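You operate a simulated robot arm through the tools that you are given. There is no shell and no other tool. Be economical: measure what you need, move in short steps, check, and stop when the job is done.

You are at the controls of a simulated robot arm. One attempt, no reset.

Task
Move both guide rails to their green marks and lock them again.
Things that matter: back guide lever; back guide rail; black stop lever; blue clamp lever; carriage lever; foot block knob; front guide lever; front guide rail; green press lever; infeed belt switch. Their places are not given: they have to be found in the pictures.

Only the result counts: the job must be done as asked and must still hold three seconds after the hand-in. Knocking over, shifting, dropping, spilling or breaking anything else fails it.

Robot
A 6-joint arm with a two-finger parallel gripper, fixed in place. Base frame: the origin is at the foot of the arm, x ahead of it, y to its left, z up. Lengths are in m, angles in degrees, forces in N, time in s.
With the tool pointing down near the work surface it reaches from about 0.58 to 0.94 m from the base axis. Its first joint turns from -149.0 to 149.0 degrees. Payload 3.43 kg.
Tool frame: the origin (TCP) lies between the finger pads and is the grasp point; the fingertips stand 0.034 m ahead of it; z points along the fingers, y is the line along which they close. Largest opening 0.128 m; finger width 0.024, thickness 0.012; the body of the gripper, 0.048 by 0.13 m, starts 0.096 m behind the TCP.
Orientation is that of the tool frame in the base frame, as a unit quaternion [w, x, y, z]. With the fingers straight down and closing along the base's y, the tool's x points along the base's -x, its y along +y and its z along -z.

Tools
- The arm moves only by the tool drive_tool. Its argument "plan" is a list of rows, each an object of numbers (a shift or turn left out is 0, a gripper value left out holds the last): "x", "y", "z": the shift along the base's x, y, z in m; "wx", "wy", "wz": the turn, a rotation vector about the base's x, y, z in rad; "claw": the closure, from 0 (fully open) to 1 (shut). In form: [{"x": .., "y": .., "z": .., "wx": .., "wy": .., "wz": .., "claw": ..}, ...]. A call has 1 to 20 rows; each row is the pose to reach, as a shift and turn from the pose commanded when the call began. Each row takes 0.2 s and may step no farther than 0.05 m and 8.6 degrees from the row before; otherwise, or with a gripper value out of range, the whole call is refused. Where a pose cannot be reached the arm comes as near as it can. A force on the tool above 60 N (or 10 N above the force at the start of the call, whichever is more), or a blocked arm, ends the call early, and 0.2 s more pass. The fingers move at their own pace (about 0.108 m/s each) and stop on an object; they squeeze with about 39 N. The grip force told is the motor's: it shows also when the fingers shut on nothing. Time passes only in rows, and 0.2 s behind the last, so rows that repeat a pose let the fingers close. It gives the time, the measured TCP pose, the force on the tool (base axes), the opening and the grip force at its end, in the units of the frame above (readings bear some noise), with the torque about the TCP (base axes, N m) and any sound that the robot's microphone picked up.
- Cameras (640 x 400 px; columns grow to the right, rows downward): "scene" is fixed at [0.0504, -0.6504, 1.5134]; the picture's right is [0.75, -0.66, 0.00], its down [-0.30, -0.33, -0.90] and it looks along [0.59, 0.67, -0.45] (base axes); focal length 309 px, centre (320, 200). "wrist" rides on the gripper at [0.076, -0.011, -0.16] in the tool frame; the picture's right is [0.15, 0.99, 0.00], its down [-0.88, 0.13, -0.46] and it looks along [-0.45, 0.07, 0.89] (tool axes); focal length 234 px, centre (320, 200).
- camera(camera): a new picture of that camera. The clock stands still meanwhile.
- lift_body(by): slides the trunk up (or, below 0, down) by that many m; the arm rides with it, the base frame stays. It gives what a move gives, with no picture.
- point_at(camera, pixels): for up to 12 pixels [column, row] of the newest picture of that camera ("zoom" is the newest enlarged one), the place [x, y, z] in the base frame of the surface seen there, good to about 0.002 m. The clock stands still meanwhile.
- zoom(camera, box): a new picture of the part [left, top, right, bottom] of that camera's present view, enlarged. The clock stands still meanwhile.
- finish_job(): hands the job in; it is judged then, once.

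Work in short steps. Measure before you move; look again where a grasp or a placing could have gone wrong, and mend it. You have 80 turns and 46 pictures in all, those below and enlarged ones among them. Open the gripper and draw the arm clear of the work before you hand the job in, unless the task says otherwise; then end with one line.

The tools are called as a command line: name --argument value ..., lists and objects as JSON in quotes. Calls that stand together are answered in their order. drive_tool: Moves the arm, as the interface text tells. Its arguments: {"type":"object","properties":{"plan":{"type":"array","items":{"type":"object","properties":{"x":{"type":"number"},"y":{"type":"number"},"z":{"type":"number"},"wx":{"type":"number"},"wy":{"type":"number"},"wz":{"type":"number"},"claw":{"type":"number"}}}}},"required":["plan"]} The other tools are called the same way: lift_body (by) slides the trunk up or down; camera (camera) takes a picture; point_at (camera, pixels) gives the place of the surface under pixels of a picture; zoom (camera, box) takes an enlarged picture of a part of a camera's view; finish_job () hands the job in.

At the start:

```text
t: 0.0
eef_pos: [0.7452, 0.3476, 1.1387]
tool_rot: [-0.001, 0.0, 1.0, 0.0]
contact_force: [0.0, -0.6, -0.1]
ft_torque: [0.0, 0.01, -0.01]
grip_width: 0.1279
grasp_force: 0.1
trunk travel left (down, up): [-0.65, 0.06]
```

scene: 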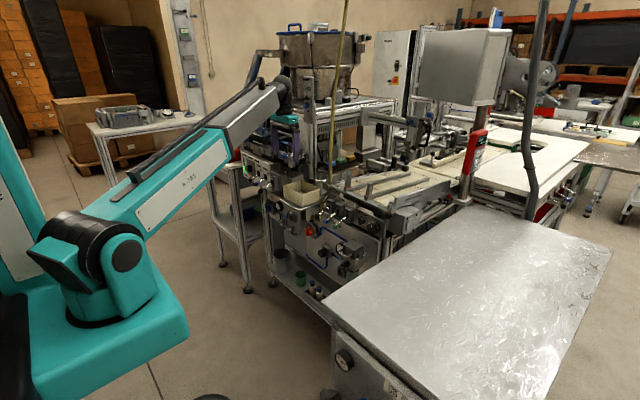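
wrist: 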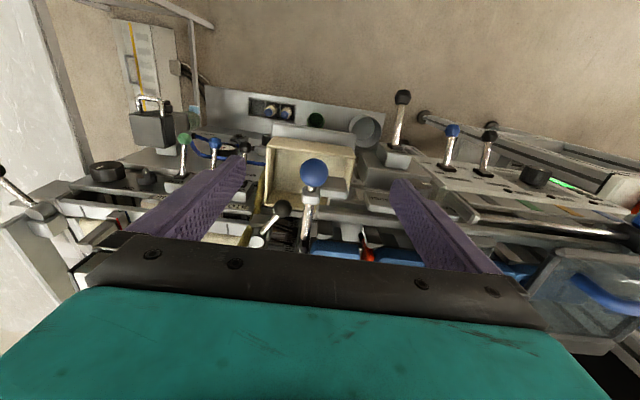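

The scene shows a machine around pixel (350,190) with levers; the guide rails look like those near (380,190). I zoom in on both views.

zoom --camera "scene" --box '[310, 120, 490, 232]'

zoom --camera "wrist" --box '[360, 70, 640, 245]'

zoom --camera "scene" --box '[230, 100, 400, 290]'

```text
3.56 times, centred on (400, 176) of scene
```

zoom: 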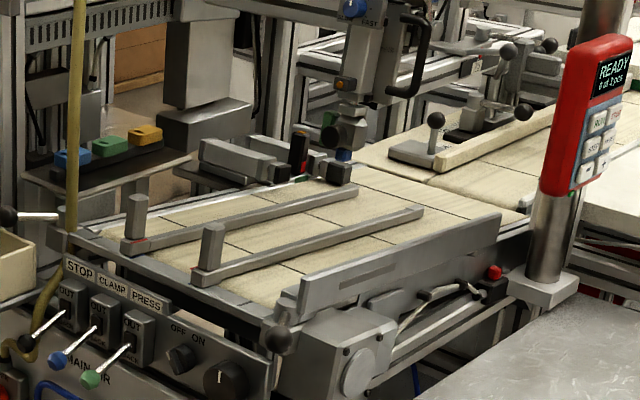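

```text
2.29 times, centred on (500, 158) of wrist
```

zoom: 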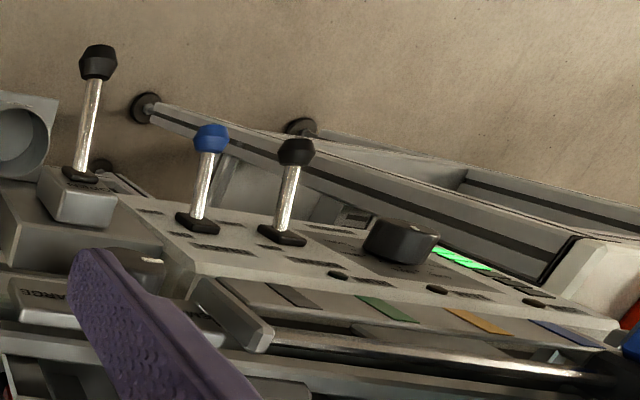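

```text
2.11 times, centred on (315, 195) of scene
```

zoom: 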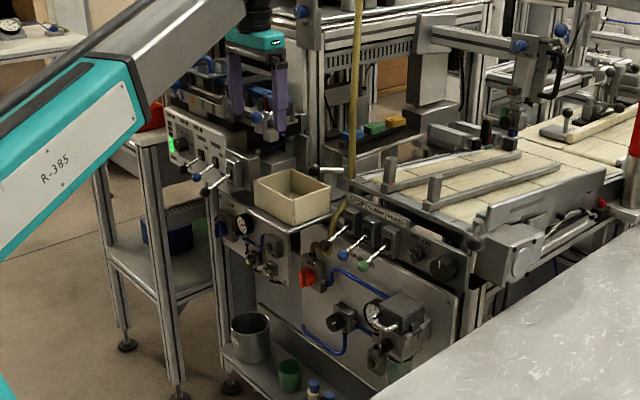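

The belt with two rails (each with an upright post) is visible; I measure key points of these and the levers, via the newest enlarged picture and the scene.

zoom --camera "scene" --box '[310, 160, 400, 216]'

point_at --camera "scene" --pixels '[[348, 176], [371, 188], [428, 181], [409, 174], [388, 215], [316, 180], [327, 216], [326, 221], [336, 226], [363, 196], [432, 154], [450, 183]]'

```text
7.11 times, centred on (355, 188) of scene
```

zoom: 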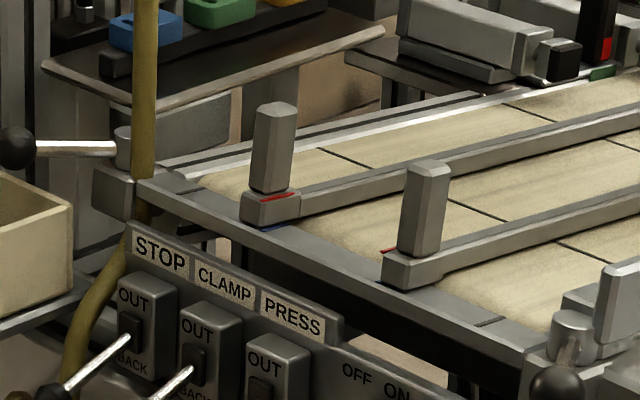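

```text
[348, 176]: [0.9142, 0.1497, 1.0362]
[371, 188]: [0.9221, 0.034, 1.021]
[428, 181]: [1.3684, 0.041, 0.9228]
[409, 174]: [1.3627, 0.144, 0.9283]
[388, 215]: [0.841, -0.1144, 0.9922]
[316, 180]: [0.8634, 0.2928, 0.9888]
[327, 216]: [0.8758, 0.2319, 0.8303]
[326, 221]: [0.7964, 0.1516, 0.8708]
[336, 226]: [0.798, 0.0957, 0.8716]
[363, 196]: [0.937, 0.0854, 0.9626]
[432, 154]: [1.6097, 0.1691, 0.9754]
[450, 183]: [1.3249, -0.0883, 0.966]
```

Rails run along x with posts at about (0.92, 0.15) and (0.92, 0.035). Lever knobs are near (0.86,0.29,0.99) and (0.84,-0.11,0.99). A yellow hose hangs nearby, so I measure it and the pivots before moving.

point_at --camera "scene" --pixels '[[345, 20], [335, 80], [332, 130], [330, 175], [327, 181], [390, 207], [311, 181], [321, 190], [310, 165], [380, 205], [324, 196], [395, 200]]'

point_at --camera "zoom" --pixels '[[145, 60], [120, 145], [75, 148], [15, 148], [570, 335], [555, 390], [275, 195], [390, 250], [270, 225], [270, 108], [425, 170], [400, 270]]'

```text
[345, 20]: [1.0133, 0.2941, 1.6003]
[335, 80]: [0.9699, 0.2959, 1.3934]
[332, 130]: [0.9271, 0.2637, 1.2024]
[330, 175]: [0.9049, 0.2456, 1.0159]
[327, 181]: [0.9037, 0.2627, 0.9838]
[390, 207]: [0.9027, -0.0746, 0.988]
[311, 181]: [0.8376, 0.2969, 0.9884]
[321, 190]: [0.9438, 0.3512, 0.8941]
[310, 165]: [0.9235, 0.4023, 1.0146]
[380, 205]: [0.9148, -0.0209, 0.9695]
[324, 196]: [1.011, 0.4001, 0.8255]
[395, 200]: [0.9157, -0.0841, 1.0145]
```

```text
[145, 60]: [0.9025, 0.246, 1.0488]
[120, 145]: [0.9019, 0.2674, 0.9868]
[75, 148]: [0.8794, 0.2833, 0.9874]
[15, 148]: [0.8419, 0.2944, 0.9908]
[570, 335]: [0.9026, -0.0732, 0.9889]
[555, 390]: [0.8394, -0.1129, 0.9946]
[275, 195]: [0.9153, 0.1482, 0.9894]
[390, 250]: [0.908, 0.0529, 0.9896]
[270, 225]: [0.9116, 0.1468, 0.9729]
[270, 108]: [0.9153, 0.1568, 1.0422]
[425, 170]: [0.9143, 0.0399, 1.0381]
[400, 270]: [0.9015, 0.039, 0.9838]
```

The hose runs at x≈0.90, y≈0.25, beside the back lever pivot, so I stay at x≤0.78 while shifting over the front of the belt for a close look.

drive_tool --plan '[{"y": -0.04, "z": 0.01}, {"y": -0.08, "z": 0.02}, {"y": -0.12, "z": 0.03}, {"y": -0.16, "z": 0.04}, {"y": -0.2, "z": 0.05}, {"y": -0.24, "z": 0.06}, {"y": -0.26, "z": 0.06}]'

camera --camera "wrist"

```text
t: 0.5
eef_pos: [0.7486, 0.2985, 1.1499]
tool_rot: [0.007, 0.005, 1.0, 0.003]
contact_force: [6.4, -2.9, -9.0]
ft_torque: [0.72, 0.43, 0.41]
grip_width: 0.1282
grasp_force: 0.0
trunk travel left (down, up): [-0.65, 0.06]
stopped in row 2: the force on the tool passed its limit at 77 N (the readings are from after the stop); the commanded pose is now the measured one
```

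```text
39 pictures are left
```

wrist: 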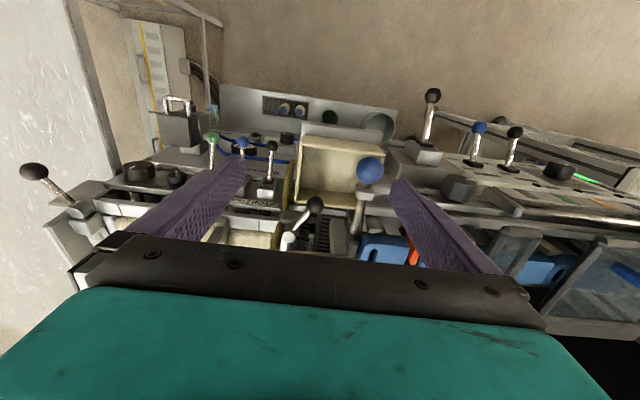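

A force of 77 N was met. I look at the gripper in the scene and locate the blue knob at (370,170) in the wrist view.

zoom --camera "scene" --box '[230, 70, 350, 190]'

point_at --camera "wrist" --pixels '[[370, 168], [358, 205], [350, 240], [315, 203], [400, 265], [262, 190], [290, 180], [35, 172], [200, 200], [470, 265], [440, 210], [285, 240]]'

```text
3.33 times, centred on (290, 130) of scene
```

zoom: 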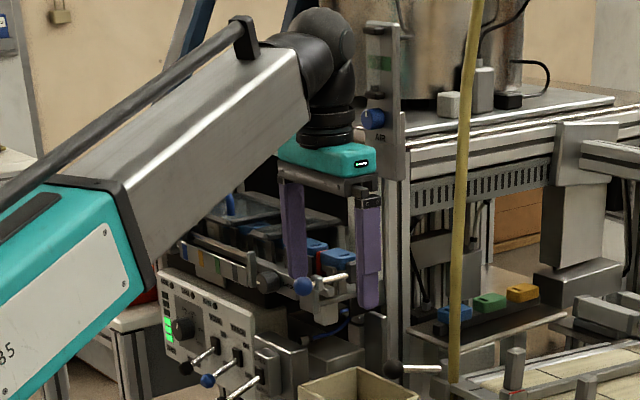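

```text
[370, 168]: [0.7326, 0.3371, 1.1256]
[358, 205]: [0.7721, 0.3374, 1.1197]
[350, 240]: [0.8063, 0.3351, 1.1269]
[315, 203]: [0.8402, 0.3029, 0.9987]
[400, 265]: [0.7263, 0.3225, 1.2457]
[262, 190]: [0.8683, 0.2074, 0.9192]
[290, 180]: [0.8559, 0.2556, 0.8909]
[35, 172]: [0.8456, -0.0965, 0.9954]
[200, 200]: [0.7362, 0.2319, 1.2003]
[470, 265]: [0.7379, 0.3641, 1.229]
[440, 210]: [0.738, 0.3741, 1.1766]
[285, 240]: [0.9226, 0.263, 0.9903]
```

The blue knob at (0.733,0.337,1.126) sits between the fingers, while the AIR post is close on the right. I measure the post and gripper in the zoomed picture to see which one touched.

point_at --camera "zoom" --pixels '[[385, 60], [375, 118], [392, 150], [398, 250], [372, 165], [368, 200], [368, 290], [302, 286], [325, 285], [345, 277], [378, 205], [362, 117]]'

zoom --camera "wrist" --box '[300, 140, 460, 280]'

zoom --camera "scene" --box '[275, 90, 315, 135]'

```text
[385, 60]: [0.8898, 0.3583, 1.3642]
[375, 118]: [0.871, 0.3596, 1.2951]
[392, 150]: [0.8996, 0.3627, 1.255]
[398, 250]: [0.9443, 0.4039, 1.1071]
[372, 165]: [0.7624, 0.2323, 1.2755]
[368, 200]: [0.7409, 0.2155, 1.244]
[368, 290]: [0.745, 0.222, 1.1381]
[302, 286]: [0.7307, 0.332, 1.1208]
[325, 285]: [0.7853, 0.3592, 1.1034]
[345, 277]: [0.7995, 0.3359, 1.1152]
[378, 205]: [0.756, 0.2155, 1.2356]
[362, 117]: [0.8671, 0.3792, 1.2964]
```

```text
2.86 times, centred on (380, 210) of wrist
```

zoom: 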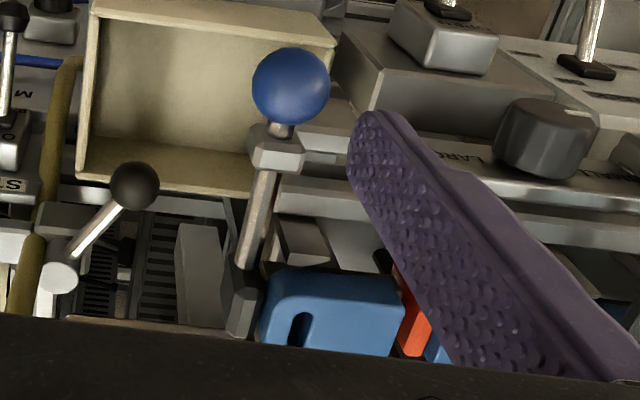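

```text
8.89 times, centred on (295, 112) of scene
```

zoom: 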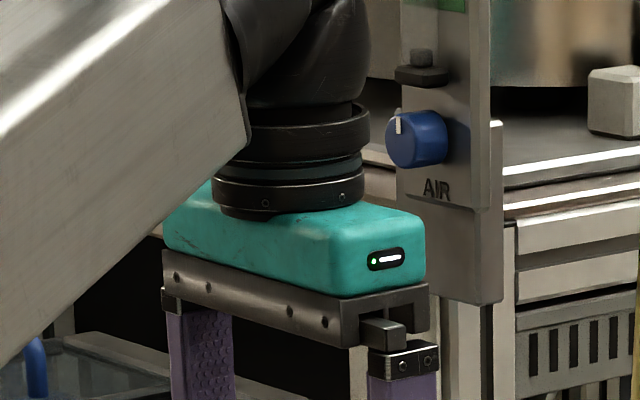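

Nothing has visibly moved: the blue knob (pixel 370,168) is within error of its earlier place. I go straight up in small steps to clear it and watch whether force spikes appear from fast starts.

drive_tool --plan '[{"z": 0.005}, {"z": 0.015}, {"z": 0.03}, {"z": 0.045}, {"z": 0.06}, {"z": 0.07}, {"z": 0.075}]'

```text
t: 1.1
eef_pos: [0.7513, 0.2994, 1.1589]
tool_rot: [0.012, 0.006, 1.0, 0.004]
contact_force: [10.3, 3.5, -15.5]
ft_torque: [-0.17, 0.38, -0.06]
grip_width: 0.1279
grasp_force: 0.1
trunk travel left (down, up): [-0.65, 0.06]
stopped in row 2: the force on the tool passed its limit at 70 N (the readings are from after the stop); the commanded pose is now the measured one
```

Going up also met force (down and forward on the tool): the gripper body is pressing on the arm's own forearm, since the arm is steep here. I raise the trunk instead, which lifts the fingers off the knob without folding the wrist more.

drive_tool --plan '[{"x": 0.003, "z": -0.005}, {"x": 0.006, "z": -0.012}, {"x": 0.006, "z": -0.012}]'

lift_body --by 0.06

```text
t: 1.9
eef_pos: [0.7561, 0.2997, 1.1488]
tool_rot: [0.01, 0.006, 1.0, 0.003]
contact_force: [0.5, 0.4, -0.2]
ft_torque: [-0.02, 0.0, -0.01]
grip_width: 0.1279
grasp_force: 0.1
trunk travel left (down, up): [-0.65, 0.06]
```

```text
t: 2.9
eef_pos: [0.7574, 0.2981, 1.2067]
tool_rot: [0.01, 0.006, 1.0, 0.004]
contact_force: [-0.2, -0.5, 0.4]
ft_torque: [-0.03, -0.02, 0.0]
grip_width: 0.1281
grasp_force: 0.1
trunk travel left (down, up): [-0.71, 0.0]
```

Contact is clear and the tips are now above the blue knob. I shift to y≈0.09 while extending x so the arm doesn't fold.

drive_tool --plan '[{"y": -0.02, "x": 0.003}, {"y": -0.05, "x": 0.01, "z": -0.0}, {"y": -0.08, "x": 0.02, "z": -0.005}, {"y": -0.11, "x": 0.03, "z": -0.01}, {"y": -0.14, "x": 0.04, "z": -0.015}, {"y": -0.17, "x": 0.045, "z": -0.02}, {"y": -0.19, "x": 0.05, "z": -0.02}, {"y": -0.205, "x": 0.05, "z": -0.02}]'

camera --camera "wrist"

```text
t: 4.7
eef_pos: [0.8064, 0.0925, 1.1881]
tool_rot: [0.01, 0.005, 1.0, 0.004]
contact_force: [0.3, 0.0, -0.1]
ft_torque: [0.01, 0.06, -0.03]
grip_width: 0.1277
grasp_force: 0.0
trunk travel left (down, up): [-0.71, 0.0]
```

```text
35 pictures are left
```

wrist: 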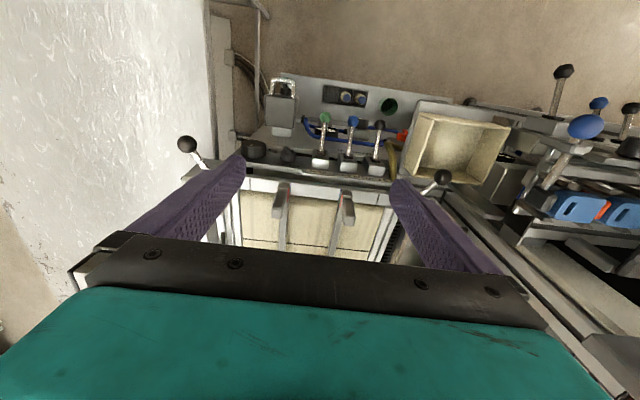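

Now both posts are at (283,190) and (347,200) and both black knobs at (187,143), (443,177). I zoom in for the green marks.

zoom --camera "wrist" --box '[170, 120, 470, 270]'

zoom --camera "wrist" --box '[235, 155, 395, 245]'

```text
2.13 times, centred on (320, 195) of wrist
```

zoom: 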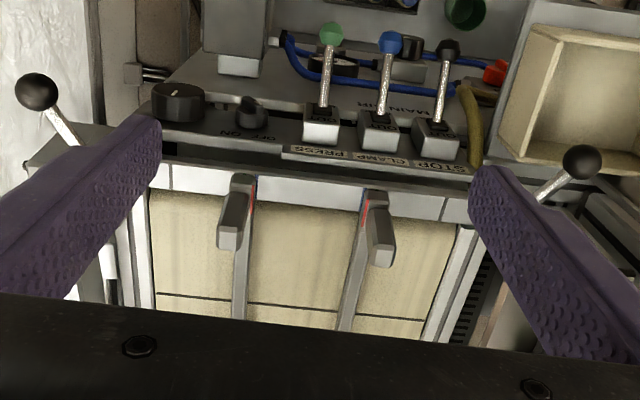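

```text
4.00 times, centred on (315, 200) of wrist
```

zoom: 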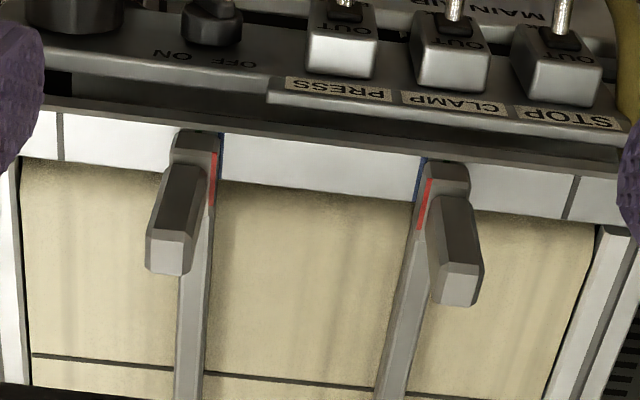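

Red pointers lie beside blue lines; further lines on the crossbar at (62,135) and (570,197) of the zoom look dark. I zoom in strongly to see their colour and any hidden green.

zoom --camera "wrist" --box '[236, 175, 296, 212]'

zoom --camera "wrist" --box '[335, 185, 395, 222]'

zoom --camera "scene" --box '[325, 165, 400, 215]'

```text
10.67 times, centred on (266, 194) of wrist
```

zoom: 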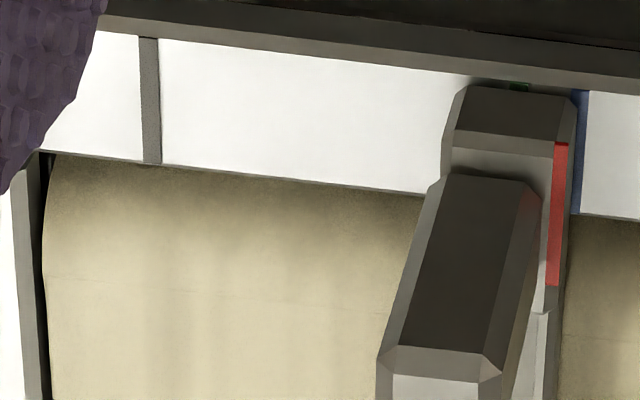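

```text
10.67 times, centred on (365, 204) of wrist
```

zoom: 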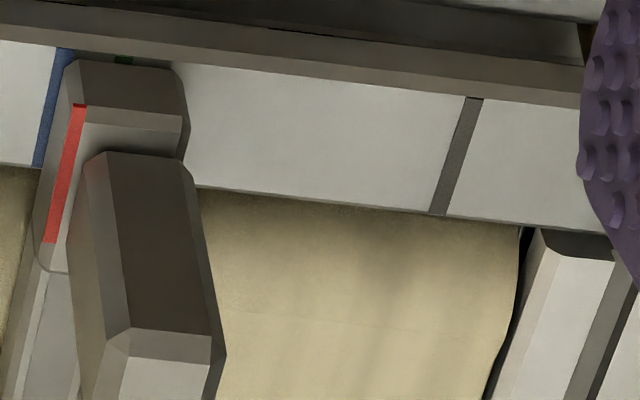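

```text
8.00 times, centred on (362, 190) of scene
```

zoom: 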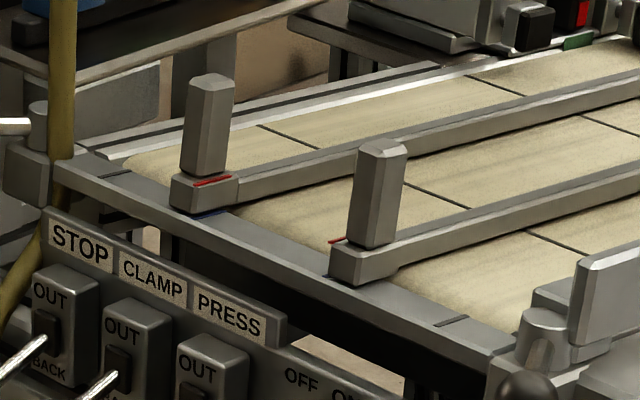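

Green is just peeking out under the shoes, at (518,85) for the front and (123,58) for the back, outside the red pointers. I measure them.

zoom --camera "wrist" --box '[335, 185, 395, 222]'

point_at --camera "zoom" --pixels '[[115, 59], [123, 59], [133, 61], [55, 80], [40, 140], [80, 110], [50, 235], [465, 120], [440, 195], [60, 180], [180, 90], [150, 230]]'

zoom --camera "wrist" --box '[236, 175, 296, 212]'

point_at --camera "zoom" --pixels '[[510, 84], [518, 86], [526, 87], [581, 120], [577, 190], [562, 150], [551, 275], [149, 60], [152, 140], [445, 150], [500, 230], [470, 380]]'

```text
10.67 times, centred on (365, 204) of wrist
```

zoom: 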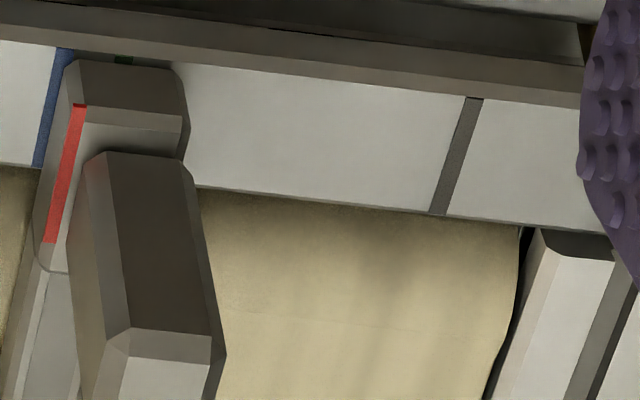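

```text
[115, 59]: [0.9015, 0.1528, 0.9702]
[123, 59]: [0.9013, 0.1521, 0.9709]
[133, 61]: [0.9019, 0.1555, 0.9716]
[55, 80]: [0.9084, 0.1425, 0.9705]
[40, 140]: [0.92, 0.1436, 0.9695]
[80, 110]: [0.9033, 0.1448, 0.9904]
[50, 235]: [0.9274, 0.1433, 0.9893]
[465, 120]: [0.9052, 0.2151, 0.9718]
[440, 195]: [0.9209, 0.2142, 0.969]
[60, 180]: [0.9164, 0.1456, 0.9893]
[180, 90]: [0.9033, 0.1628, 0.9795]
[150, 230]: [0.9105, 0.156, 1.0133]
```

```text
10.67 times, centred on (266, 194) of wrist
```

zoom: 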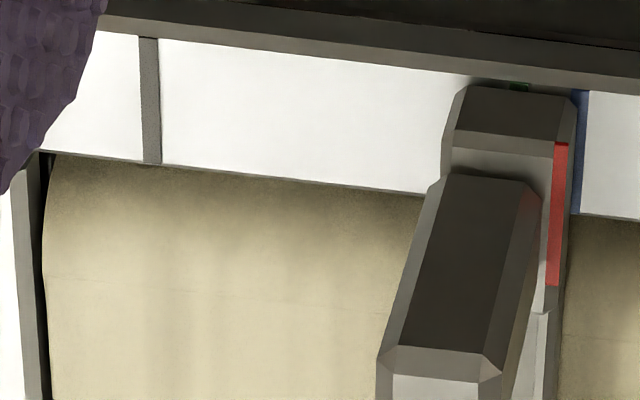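

```text
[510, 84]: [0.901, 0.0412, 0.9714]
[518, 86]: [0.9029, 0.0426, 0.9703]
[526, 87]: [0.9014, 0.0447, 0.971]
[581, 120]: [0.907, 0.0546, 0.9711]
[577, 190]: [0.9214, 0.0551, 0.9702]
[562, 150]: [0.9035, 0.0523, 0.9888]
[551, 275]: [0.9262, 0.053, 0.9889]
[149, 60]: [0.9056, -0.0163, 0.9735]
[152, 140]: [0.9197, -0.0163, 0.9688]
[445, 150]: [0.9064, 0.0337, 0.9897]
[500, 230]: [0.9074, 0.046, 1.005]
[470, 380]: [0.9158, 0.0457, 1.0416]
```

Front pointer is at y=0.0527 and its green mark at ~0.043. Back pointer is at 0.144 and its mark at ~0.1535, so each rail moves about 10 mm outward. Next I inspect the levers for lock markings.

zoom --camera "wrist" --box '[160, 125, 240, 205]'

point_at --camera "wrist" --pixels '[[186, 143], [196, 157], [203, 168], [443, 176], [430, 186], [424, 191]]'

zoom --camera "wrist" --box '[400, 160, 480, 220]'

```text
5.00 times, centred on (200, 165) of wrist
```

zoom: 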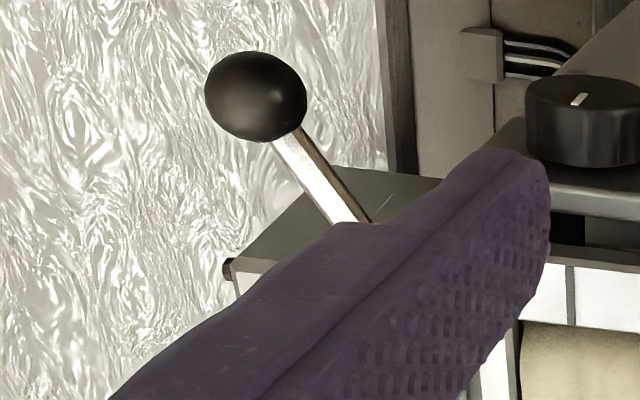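

```text
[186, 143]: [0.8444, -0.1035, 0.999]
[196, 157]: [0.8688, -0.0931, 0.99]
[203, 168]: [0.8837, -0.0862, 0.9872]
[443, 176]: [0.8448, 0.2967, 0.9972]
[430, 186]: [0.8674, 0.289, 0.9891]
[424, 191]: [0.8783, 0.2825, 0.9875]
```

```text
6.67 times, centred on (440, 190) of wrist
```

zoom: 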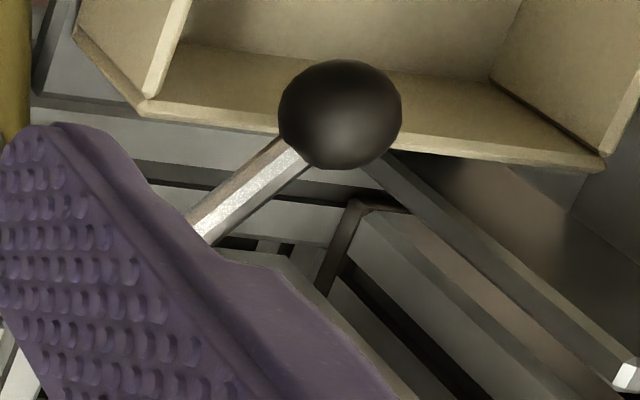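

The fingers hide the lever pivots, so I close the gripper here in free air and look again.

drive_tool --plan '[{"claw": 1}, {"claw": 1}, {"claw": 1}, {"claw": 1}]'

zoom --camera "wrist" --box '[160, 110, 480, 240]'

```text
t: 5.7
eef_pos: [0.8066, 0.094, 1.1881]
tool_rot: [0.011, 0.006, 1.0, 0.005]
contact_force: [0.6, 0.0, 0.1]
ft_torque: [0.01, -0.03, 0.01]
grip_width: 0.0001
grasp_force: 33.3
trunk travel left (down, up): [-0.71, 0.0]
```

```text
2.00 times, centred on (320, 175) of wrist
```

zoom: 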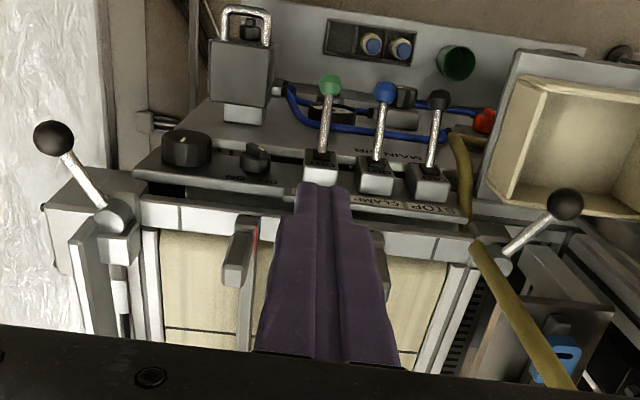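

Pivots are clear: front around (0.905,-0.073), back around (0.905,0.266). I go above the front knob with the fingers opened about 45 mm so they straddle it.

drive_tool --plan '[{"y": -0.02, "claw": 0.65}, {"y": -0.05, "x": 0.01, "z": -0.01}, {"y": -0.09, "x": 0.02, "z": -0.02}, {"y": -0.13, "x": 0.03, "z": -0.03}, {"y": -0.16, "x": 0.036, "z": -0.05}, {"y": -0.18, "x": 0.036, "z": -0.07}, {"y": -0.195, "x": 0.036, "z": -0.09}, {"y": -0.198, "x": 0.036, "z": -0.1}, {"y": -0.198, "x": 0.036, "z": -0.1}]'

camera --camera "wrist"

```text
t: 7.7
eef_pos: [0.8428, -0.104, 1.0879]
tool_rot: [0.011, 0.005, 1.0, 0.004]
contact_force: [0.2, -0.2, -0.4]
ft_torque: [-0.01, 0.03, 0.03]
grip_width: 0.0448
grasp_force: 0.2
trunk travel left (down, up): [-0.71, 0.0]
```

```text
24 pictures are left
```

wrist: 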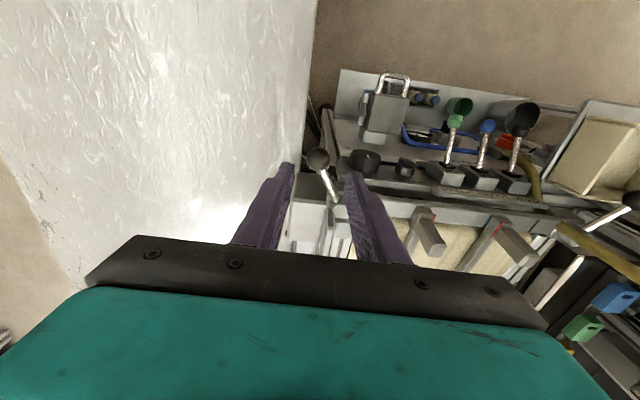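

The knob shows at (318,158), between the fingers. I measure it and the surroundings before going down.

point_at --camera "wrist" --pixels '[[318, 157], [310, 157], [326, 157], [326, 180], [332, 195], [330, 212], [286, 172], [352, 180], [302, 190], [340, 172]]'

```text
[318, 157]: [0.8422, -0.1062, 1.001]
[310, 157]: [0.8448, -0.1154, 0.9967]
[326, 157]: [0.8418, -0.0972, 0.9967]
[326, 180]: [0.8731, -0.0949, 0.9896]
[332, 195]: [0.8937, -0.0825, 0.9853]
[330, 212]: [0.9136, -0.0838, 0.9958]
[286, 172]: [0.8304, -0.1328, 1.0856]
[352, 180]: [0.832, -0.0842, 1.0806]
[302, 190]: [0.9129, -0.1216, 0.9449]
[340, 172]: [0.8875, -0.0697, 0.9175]
```

Knob centre ≈ (0.842,-0.106,0.991). I go straight down to straddle it.

drive_tool --plan '[{"y": -0.002, "z": -0.02}, {"y": -0.002, "z": -0.04}, {"y": -0.002, "z": -0.055}, {"y": -0.002, "z": -0.068}, {"y": -0.002, "z": -0.073}]'

```text
t: 8.9
eef_pos: [0.8431, -0.1061, 1.0143]
tool_rot: [0.01, 0.006, 1.0, 0.004]
contact_force: [-0.2, 0.1, 0.6]
ft_torque: [-0.03, -0.01, 0.0]
grip_width: 0.045
grasp_force: 0.0
trunk travel left (down, up): [-0.71, 0.0]
```

No contact. I push the knob slightly outward (-y) along its arc and watch the force.

drive_tool --plan '[{"y": -0.006}, {"y": -0.012, "x": 0.002}, {"y": -0.016, "x": 0.004}, {"y": -0.02, "x": 0.006}, {"y": -0.024, "x": 0.008}]'

```text
t: 10.1
eef_pos: [0.8489, -0.1241, 1.0162]
tool_rot: [0.01, 0.005, 1.0, 0.008]
contact_force: [-11.3, 29.5, -2.1]
ft_torque: [0.71, 0.51, 0.44]
grip_width: 0.0616
grasp_force: 14.7
trunk travel left (down, up): [-0.71, 0.0]
```

Resistance of 30 N pushed a finger aside with no turning, so it seems this is the stop side. I try the other way (+y).

drive_tool --plan '[{"y": 0.01, "x": -0.004}, {"y": 0.018, "x": -0.006, "claw": 0.65}, {"y": 0.026, "x": -0.007}, {"y": 0.03, "x": -0.008}, {"y": 0.034, "x": -0.009}]'

```text
t: 11.3
eef_pos: [0.8422, -0.0953, 1.0146]
tool_rot: [0.01, 0.006, 1.0, 0.004]
contact_force: [-1.0, -1.4, -0.2]
ft_torque: [-0.06, -0.01, -0.03]
grip_width: 0.0456
grasp_force: 0.6
trunk travel left (down, up): [-0.71, 0.0]
```

Contact is just starting at y≈-0.095. I continue toward +y.

drive_tool --plan '[{"y": 0.004, "x": -0.001}, {"y": 0.008, "x": -0.002}, {"y": 0.012, "x": -0.003}, {"y": 0.016, "x": -0.004}]'

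```text
t: 12.3
eef_pos: [0.8381, -0.0801, 1.0135]
tool_rot: [0.01, 0.007, 1.0, 0.004]
contact_force: [-0.5, -2.7, -0.5]
ft_torque: [-0.07, 0.02, -0.03]
grip_width: 0.046
grasp_force: 1.4
trunk travel left (down, up): [-0.71, 0.0]
```

It turns easily this way (2.7 N). I keep following the arc until it stops.

drive_tool --plan '[{"y": 0.007, "x": -0.001}, {"y": 0.014, "x": -0.001}, {"y": 0.021, "x": 0.0}, {"y": 0.028, "x": 0.002}, {"y": 0.035, "x": 0.005}]'

```text
t: 13.5
eef_pos: [0.8434, -0.0446, 1.0139]
tool_rot: [0.01, 0.005, 1.0, 0.004]
contact_force: [0.9, 1.8, -0.1]
ft_torque: [0.03, -0.03, -0.01]
grip_width: 0.0459
grasp_force: 0.6
trunk travel left (down, up): [-0.71, 0.0]
```

The force is nearly zero. I take a look to see where the lever is.

zoom --camera "wrist" --box '[260, 130, 420, 230]'

```text
4.00 times, centred on (340, 180) of wrist
```

zoom: 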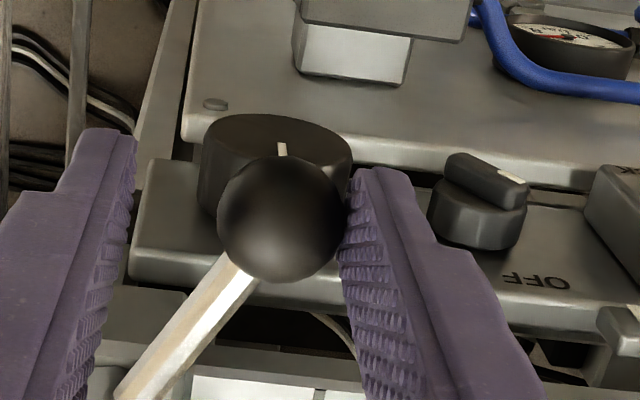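

The knob has swung to the +y finger, so it's free-moving. I measure it, then keep going to find its stop.

point_at --camera "zoom" --pixels '[[280, 215], [200, 310], [140, 385]]'

drive_tool --plan '[{"y": 0.007, "x": 0.003}, {"y": 0.014, "x": 0.007}, {"y": 0.02, "x": 0.012}, {"y": 0.026, "x": 0.017}]'

camera --camera "wrist"

```text
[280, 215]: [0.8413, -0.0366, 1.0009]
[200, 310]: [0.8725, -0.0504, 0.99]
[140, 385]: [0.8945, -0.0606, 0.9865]
```

```text
t: 14.5
eef_pos: [0.8559, -0.0231, 1.0146]
tool_rot: [0.008, 0.007, 1.0, 0.003]
contact_force: [-15.1, -12.7, -2.2]
ft_torque: [-0.34, 0.46, -0.53]
grip_width: 0.0522
grasp_force: 6.8
trunk travel left (down, up): [-0.71, 0.0]
```

```text
22 pictures are left
```

wrist: 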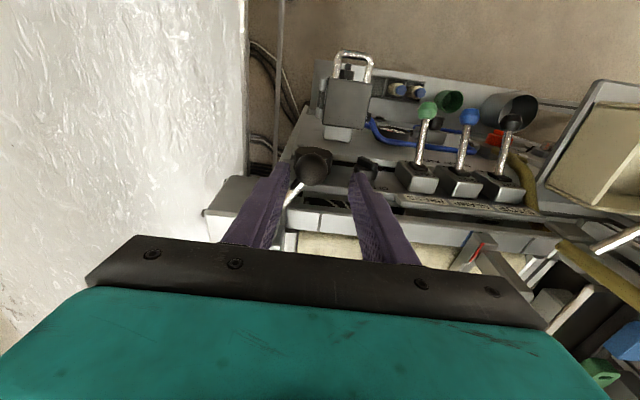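

The front lever hit its stop with the knob near y=-0.037, so it's unlocked. I back off slightly, rise, and go above the front rail's post at (0.9155,0.046).

drive_tool --plan '[{"y": -0.008, "x": -0.004}, {"y": -0.008, "x": -0.006, "z": 0.02}, {"y": -0.008, "x": -0.006, "z": 0.06}, {"y": 0.01, "x": 0.01, "z": 0.095, "claw": 0.5}, {"y": 0.04, "x": 0.03, "z": 0.1}, {"y": 0.06, "x": 0.05, "z": 0.1}, {"y": 0.067, "x": 0.057, "z": 0.1}, {"y": 0.067, "x": 0.057, "z": 0.1}]'

camera --camera "wrist"

```text
t: 16.3
eef_pos: [0.916, 0.0474, 1.1145]
tool_rot: [0.01, 0.006, 1.0, 0.004]
contact_force: [-0.8, 0.5, -0.3]
ft_torque: [0.0, 0.0, -0.02]
grip_width: 0.0638
grasp_force: 0.0
trunk travel left (down, up): [-0.71, 0.0]
```

```text
21 pictures are left
```

wrist: 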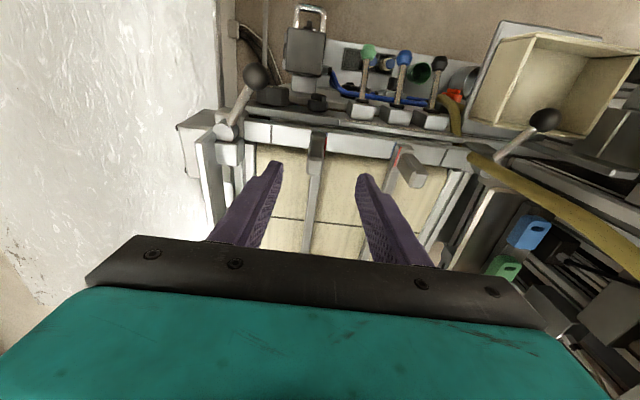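

The front lever now leans inward and the post at (317,147) lies between the fingers. I measure the post and pointer.

zoom --camera "wrist" --box '[290, 115, 345, 175]'

point_at --camera "wrist" --pixels '[[317, 158], [310, 158], [323, 158], [317, 140], [310, 145], [255, 77]]'

```text
6.67 times, centred on (318, 145) of wrist
```

zoom: 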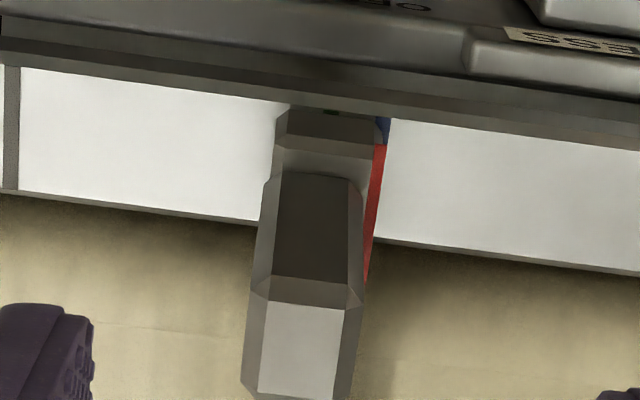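

```text
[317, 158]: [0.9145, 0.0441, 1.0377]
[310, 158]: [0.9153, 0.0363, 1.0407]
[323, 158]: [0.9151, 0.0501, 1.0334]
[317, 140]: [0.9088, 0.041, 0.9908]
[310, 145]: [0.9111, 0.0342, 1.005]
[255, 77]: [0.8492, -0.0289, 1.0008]
```

Post centre is y≈0.0435. I centre over it, go down to z≈1.035 and close on the post.

drive_tool --plan '[{"y": -0.004, "z": -0.02}, {"y": -0.004, "z": -0.045}, {"y": -0.004, "z": -0.068}, {"y": -0.004, "z": -0.08}, {"y": -0.004, "z": -0.08, "claw": 0.75}, {"y": -0.004, "z": -0.08, "claw": 0.95}, {"y": -0.004, "z": -0.08, "claw": 0.95}]'

```text
t: 17.9
eef_pos: [0.916, 0.0434, 1.0347]
tool_rot: [0.011, 0.006, 1.0, 0.004]
contact_force: [-0.3, -1.8, -1.9]
ft_torque: [-1.92, -0.4, 0.68]
grip_width: 0.0177
grasp_force: 45.2
trunk travel left (down, up): [-0.71, 0.0]
```

The post is gripped at y=0.0434, 17.7 mm wide. I slide it -9.7 mm in y.

drive_tool --plan '[{"y": -0.003}, {"y": -0.006}, {"y": -0.0097}, {"y": -0.0097}]'

zoom --camera "wrist" --box '[290, 105, 350, 150]'

```text
t: 18.9
eef_pos: [0.9164, 0.0334, 1.0357]
tool_rot: [0.009, 0.006, 1.0, 0.004]
contact_force: [0.7, -1.4, 3.3]
ft_torque: [-1.83, 0.79, 0.57]
grip_width: 0.018
grasp_force: 45.2
trunk travel left (down, up): [-0.71, 0.0]
```

```text
8.89 times, centred on (320, 128) of wrist
```

zoom: 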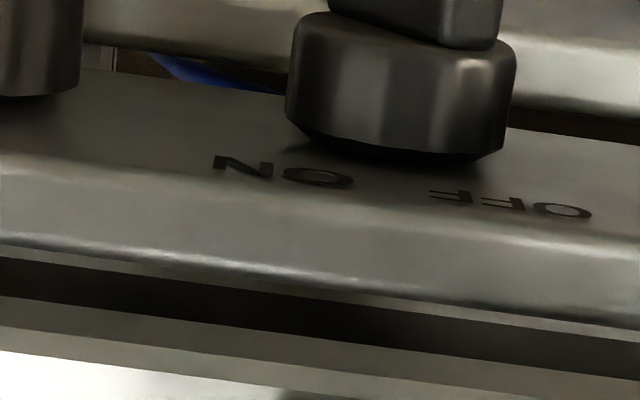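

Slid with low force. I open the fingers gently, rise, and shift back to see the pointer against the green mark.

drive_tool --plan '[{"claw": 0.5}, {"claw": 0.5}, {"z": 0.02}, {"z": 0.05}, {"z": 0.085}, {"z": 0.09, "y": 0.02, "x": -0.03}, {"z": 0.09, "y": 0.03, "x": -0.05}, {"z": 0.09, "y": 0.03, "x": -0.05}]'

zoom --camera "wrist" --box '[265, 130, 385, 205]'

```text
t: 20.7
eef_pos: [0.8675, 0.0645, 1.1247]
tool_rot: [0.01, 0.006, 1.0, 0.004]
contact_force: [0.0, 0.8, 0.0]
ft_torque: [-0.03, 0.03, -0.01]
grip_width: 0.0642
grasp_force: 0.0
trunk travel left (down, up): [-0.71, 0.0]
```

```text
5.33 times, centred on (325, 168) of wrist
```

zoom: 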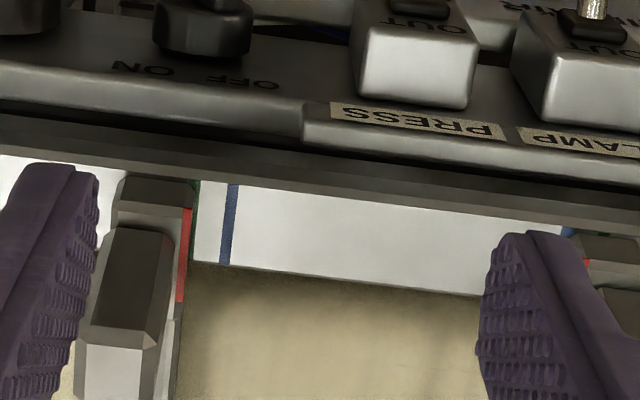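

The rail moved and the green mark peeks out at the shoe's inner edge (195,195). I measure the pointer and the green and blue lines.

point_at --camera "zoom" --pixels '[[186, 215], [181, 280], [184, 240], [196, 190], [197, 198], [195, 205], [232, 200], [226, 250], [193, 215], [229, 225]]'

```text
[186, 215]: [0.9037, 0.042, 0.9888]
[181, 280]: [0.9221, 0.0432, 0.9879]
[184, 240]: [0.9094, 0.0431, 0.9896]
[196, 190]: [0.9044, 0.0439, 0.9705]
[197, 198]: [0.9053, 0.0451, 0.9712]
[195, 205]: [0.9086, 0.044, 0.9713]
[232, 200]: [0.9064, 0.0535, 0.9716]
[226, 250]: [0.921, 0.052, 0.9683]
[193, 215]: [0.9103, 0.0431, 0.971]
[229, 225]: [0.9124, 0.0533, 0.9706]
```

Pointer 0.0428 vs. green ≈0.043: aligned. Now I go to the front lever knob (~(0.845,-0.034)) to lock it again.

drive_tool --plan '[{"y": -0.03, "x": -0.01, "claw": 0.65}, {"y": -0.07, "x": -0.02}, {"y": -0.095, "x": -0.022}, {"y": -0.0985, "x": -0.022, "z": -0.02}, {"y": -0.0985, "x": -0.022, "z": -0.05}, {"y": -0.0985, "x": -0.022, "z": -0.05}]'

camera --camera "wrist"

point_at --camera "wrist" --pixels '[[318, 157], [325, 150], [310, 150], [318, 145]]'

```text
t: 22.1
eef_pos: [0.8452, -0.0341, 1.0748]
tool_rot: [0.01, 0.006, 1.0, 0.005]
contact_force: [-0.2, 0.1, -1.0]
ft_torque: [-0.01, 0.01, 0.02]
grip_width: 0.0446
grasp_force: 0.1
trunk travel left (down, up): [-0.71, 0.0]
```

```text
17 pictures are left
```

wrist: 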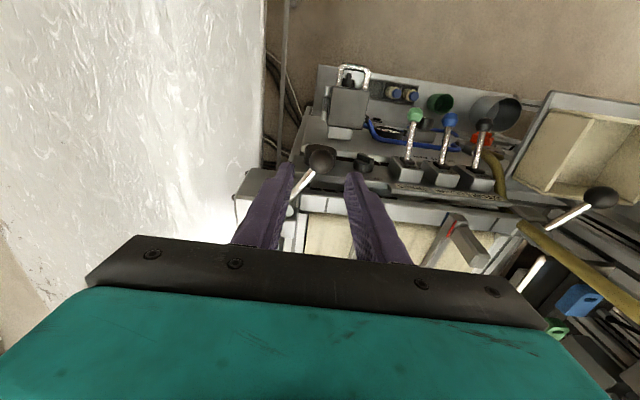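

```text
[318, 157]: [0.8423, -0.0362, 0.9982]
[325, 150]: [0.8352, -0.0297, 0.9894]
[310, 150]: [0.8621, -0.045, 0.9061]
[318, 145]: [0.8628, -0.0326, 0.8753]
```

The knob is centred between the fingers. I go down and sweep it outward along its arc to the locked stop.

drive_tool --plan '[{"z": -0.02}, {"z": -0.04}, {"z": -0.055}, {"z": -0.06}, {"z": -0.06, "y": -0.01, "x": -0.002}, {"z": -0.06, "y": -0.02, "x": -0.004}, {"z": -0.06, "y": -0.03, "x": -0.008}, {"z": -0.06, "y": -0.04, "x": -0.01}, {"z": -0.06, "y": -0.05, "x": -0.01}, {"z": -0.06, "y": -0.06, "x": -0.01}, {"z": -0.06, "y": -0.07, "x": -0.008}, {"z": -0.06, "y": -0.078, "x": -0.005}]'

```text
t: 24.7
eef_pos: [0.8411, -0.1131, 1.0154]
tool_rot: [0.011, 0.005, 1.0, 0.005]
contact_force: [-0.8, 0.0, -0.2]
ft_torque: [0.01, 0.01, -0.01]
grip_width: 0.0445
grasp_force: 0.2
trunk travel left (down, up): [-0.71, 0.0]
```

I push on a little to feel the locked stop.

drive_tool --plan '[{"y": -0.004, "x": 0.001}, {"y": -0.007, "x": 0.002}, {"y": -0.01, "x": 0.003}, {"y": -0.01, "x": 0.003}]'

```text
t: 25.7
eef_pos: [0.8417, -0.1198, 1.0146]
tool_rot: [0.01, 0.005, 1.0, 0.006]
contact_force: [-6.2, 17.7, -0.8]
ft_torque: [0.45, 0.19, 0.28]
grip_width: 0.0548
grasp_force: 8.6
trunk travel left (down, up): [-0.71, 0.0]
```

Firm stop at the original locked position (18 N). I back off, rise, and check the lever and the front pointer.

drive_tool --plan '[{"y": 0.008, "x": 0.0, "claw": 0.65}, {"y": 0.013}, {"y": 0.013, "z": 0.03}, {"y": 0.013, "z": 0.07}, {"y": 0.02, "z": 0.11}, {"y": 0.06, "z": 0.11, "x": 0.01}, {"y": 0.1, "z": 0.11, "x": 0.02}, {"y": 0.14, "z": 0.11, "x": 0.025}, {"y": 0.19, "z": 0.11, "x": 0.025}, {"y": 0.2, "z": 0.11, "x": 0.025}]'

camera --camera "wrist"

zoom --camera "wrist" --box '[240, 120, 400, 210]'

```text
t: 27.9
eef_pos: [0.8678, 0.0773, 1.125]
tool_rot: [0.011, 0.006, 1.0, 0.004]
contact_force: [0.2, -0.1, -0.4]
ft_torque: [-0.01, 0.01, -0.01]
grip_width: 0.0448
grasp_force: 0.0
trunk travel left (down, up): [-0.71, 0.0]
```

```text
16 pictures are left
```

wrist: 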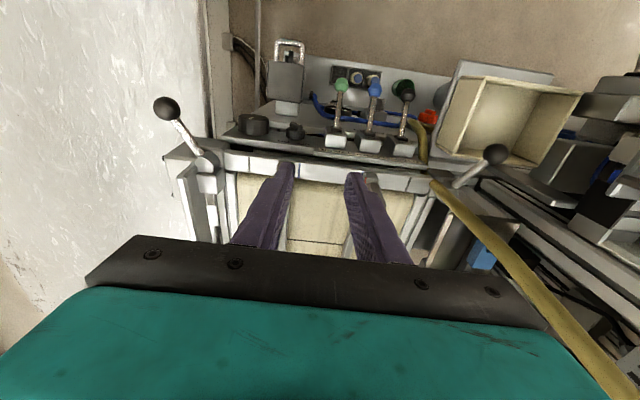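

```text
4.00 times, centred on (320, 165) of wrist
```

zoom: 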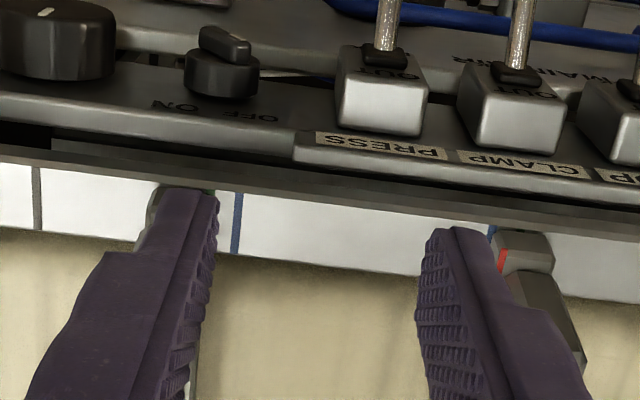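

The front lever is back at its locked angle. For the back lever I must check clearance to the carriage-lever mechanism near (0.80,0.335,1.12), so I take a scene close-up.

zoom --camera "scene" --box '[270, 130, 350, 190]'

```text
6.67 times, centred on (310, 160) of scene
```

zoom: 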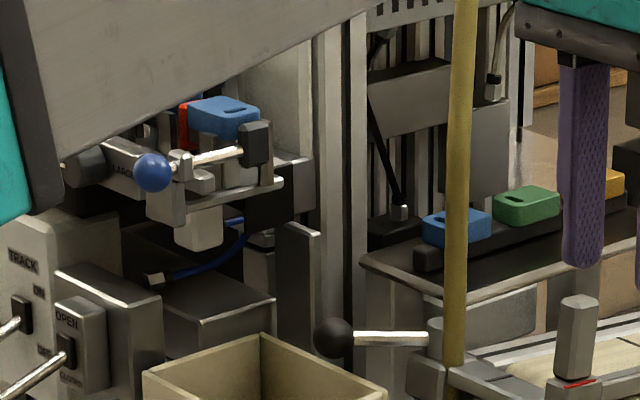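

point_at --camera "zoom" --pixels '[[150, 172], [250, 140], [255, 160], [270, 180], [230, 110], [245, 170], [300, 235], [295, 290], [335, 338], [440, 250], [455, 340], [300, 165]]'

```text
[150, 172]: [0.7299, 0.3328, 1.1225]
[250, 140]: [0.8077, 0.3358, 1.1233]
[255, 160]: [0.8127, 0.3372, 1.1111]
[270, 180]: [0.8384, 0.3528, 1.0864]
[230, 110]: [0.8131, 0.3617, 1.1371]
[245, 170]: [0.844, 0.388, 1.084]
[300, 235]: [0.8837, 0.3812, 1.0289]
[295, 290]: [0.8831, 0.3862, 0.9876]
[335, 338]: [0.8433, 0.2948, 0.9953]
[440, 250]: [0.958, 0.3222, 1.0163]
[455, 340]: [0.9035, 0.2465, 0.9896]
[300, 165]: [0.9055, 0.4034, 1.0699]
```

The carriage parts start at y≈0.325–0.335 above z≈1.08, so an upright gripper body would hit them. I tilt the tool so its body leans toward -y (+0.5 rad about x), close the fingers as a pusher, and go to a pre-pose along the tilted axis.

drive_tool --plan '[{"x": -0.006, "y": 0.015, "z": 0.01, "wx": 0.1, "claw": 1}, {"x": -0.012, "y": 0.04, "z": 0.02, "wx": 0.22}, {"x": -0.018, "y": 0.07, "z": 0.03, "wx": 0.34}, {"x": -0.023, "y": 0.1, "z": 0.03, "wx": 0.45}, {"x": -0.023, "y": 0.13, "z": 0.025, "wx": 0.5}, {"x": -0.023, "y": 0.16, "z": 0.015, "wx": 0.5}, {"x": -0.023, "y": 0.179, "z": 0.0, "wx": 0.5}, {"x": -0.023, "y": 0.179, "z": 0.0, "wx": 0.5}]'

camera --camera "wrist"

camera --camera "scene"

```text
t: 29.7
eef_pos: [0.8442, 0.2567, 1.1241]
tool_rot: [0.008, 0.009, 0.968, 0.252]
contact_force: [-0.3, -0.3, 0.0]
ft_torque: [-0.03, 0.0, 0.02]
grip_width: 0.0
grasp_force: 32.9
trunk travel left (down, up): [-0.71, 0.0]
```

```text
13 pictures are left
```

wrist: 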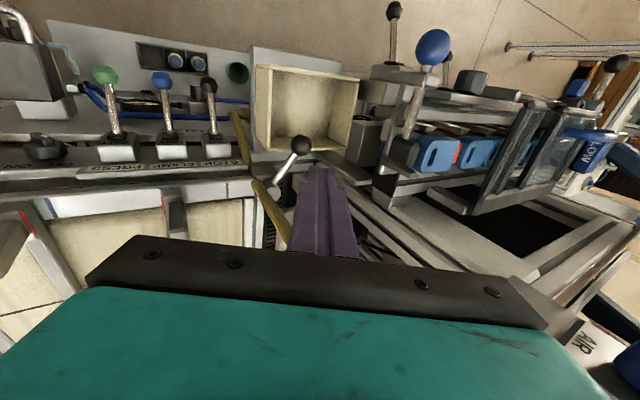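

```text
12 pictures are left
```

scene: 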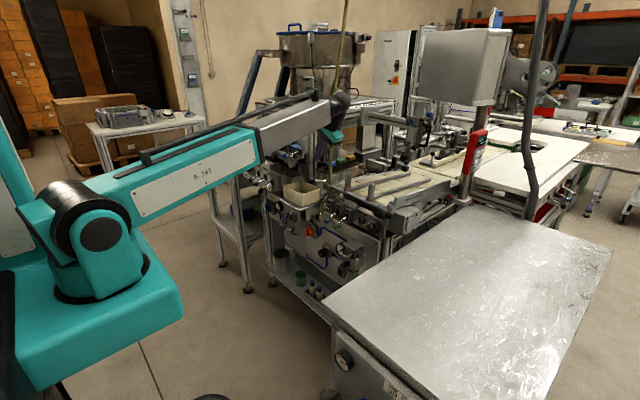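

The knob shows at (301,143), to the left of the fingertip, and clearances look fine. I confirm a few positions.

point_at --camera "wrist" --pixels '[[301, 145], [290, 165], [318, 168], [404, 140], [385, 165], [370, 180], [585, 345], [345, 130], [308, 160], [350, 70], [270, 205]]'

```text
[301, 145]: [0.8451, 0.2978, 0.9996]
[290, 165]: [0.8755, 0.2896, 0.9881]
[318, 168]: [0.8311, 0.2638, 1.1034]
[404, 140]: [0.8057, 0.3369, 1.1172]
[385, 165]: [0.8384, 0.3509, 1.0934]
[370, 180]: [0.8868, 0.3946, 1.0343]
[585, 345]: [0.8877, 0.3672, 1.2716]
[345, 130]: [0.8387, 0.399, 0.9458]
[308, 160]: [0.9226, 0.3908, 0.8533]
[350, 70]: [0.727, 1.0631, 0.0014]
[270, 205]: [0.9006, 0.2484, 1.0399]
```

Matches the plan. I advance along the tilted axis to bring the tip to the outer side of the back knob.

drive_tool --plan '[{"y": 0.01, "z": -0.018}, {"y": 0.0216, "z": -0.0395}, {"y": 0.0335, "z": -0.061}, {"y": 0.0455, "z": -0.083}, {"y": 0.055, "z": -0.1005}, {"y": 0.0615, "z": -0.112}]'

```text
t: 31.1
eef_pos: [0.8439, 0.3203, 1.012]
tool_rot: [0.009, 0.008, 0.968, 0.252]
contact_force: [-0.1, 0.6, 0.5]
ft_torque: [0.04, 0.01, -0.02]
grip_width: 0.0
grasp_force: 33.1
trunk travel left (down, up): [-0.71, 0.0]
```

No contact. I push toward -y (mirror of the front unlock) in small steps.

drive_tool --plan '[{"y": -0.006}, {"y": -0.012, "x": -0.001}, {"y": -0.018, "x": -0.003}, {"y": -0.024, "x": -0.004}]'

```text
t: 32.1
eef_pos: [0.8407, 0.2936, 1.0137]
tool_rot: [0.01, 0.008, 0.968, 0.252]
contact_force: [-1.9, 1.0, 3.5]
ft_torque: [-0.01, 0.05, 0.04]
grip_width: 0.0
grasp_force: 33.3
trunk travel left (down, up): [-0.71, 0.0]
```

It yields with little force. I keep going along the arc toward the unlocked stop.

drive_tool --plan '[{"y": -0.008, "x": -0.001}, {"y": -0.016, "x": -0.001}, {"y": -0.024, "x": -0.0}, {"y": -0.032, "x": 0.001}, {"y": -0.04, "x": 0.003}, {"y": -0.046, "x": 0.005}]'

camera --camera "wrist"

```text
t: 33.5
eef_pos: [0.846, 0.2478, 1.0126]
tool_rot: [0.008, 0.008, 0.968, 0.252]
contact_force: [-0.2, -0.3, -0.5]
ft_torque: [-0.01, 0.01, -0.03]
grip_width: 0.0001
grasp_force: 33.1
trunk travel left (down, up): [-0.71, 0.0]
```

```text
11 pictures are left
```

wrist: 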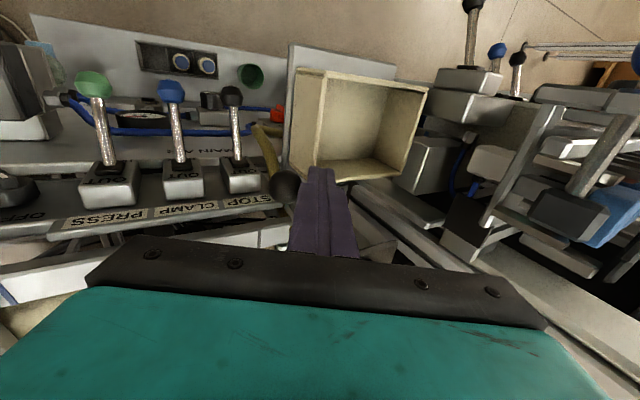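

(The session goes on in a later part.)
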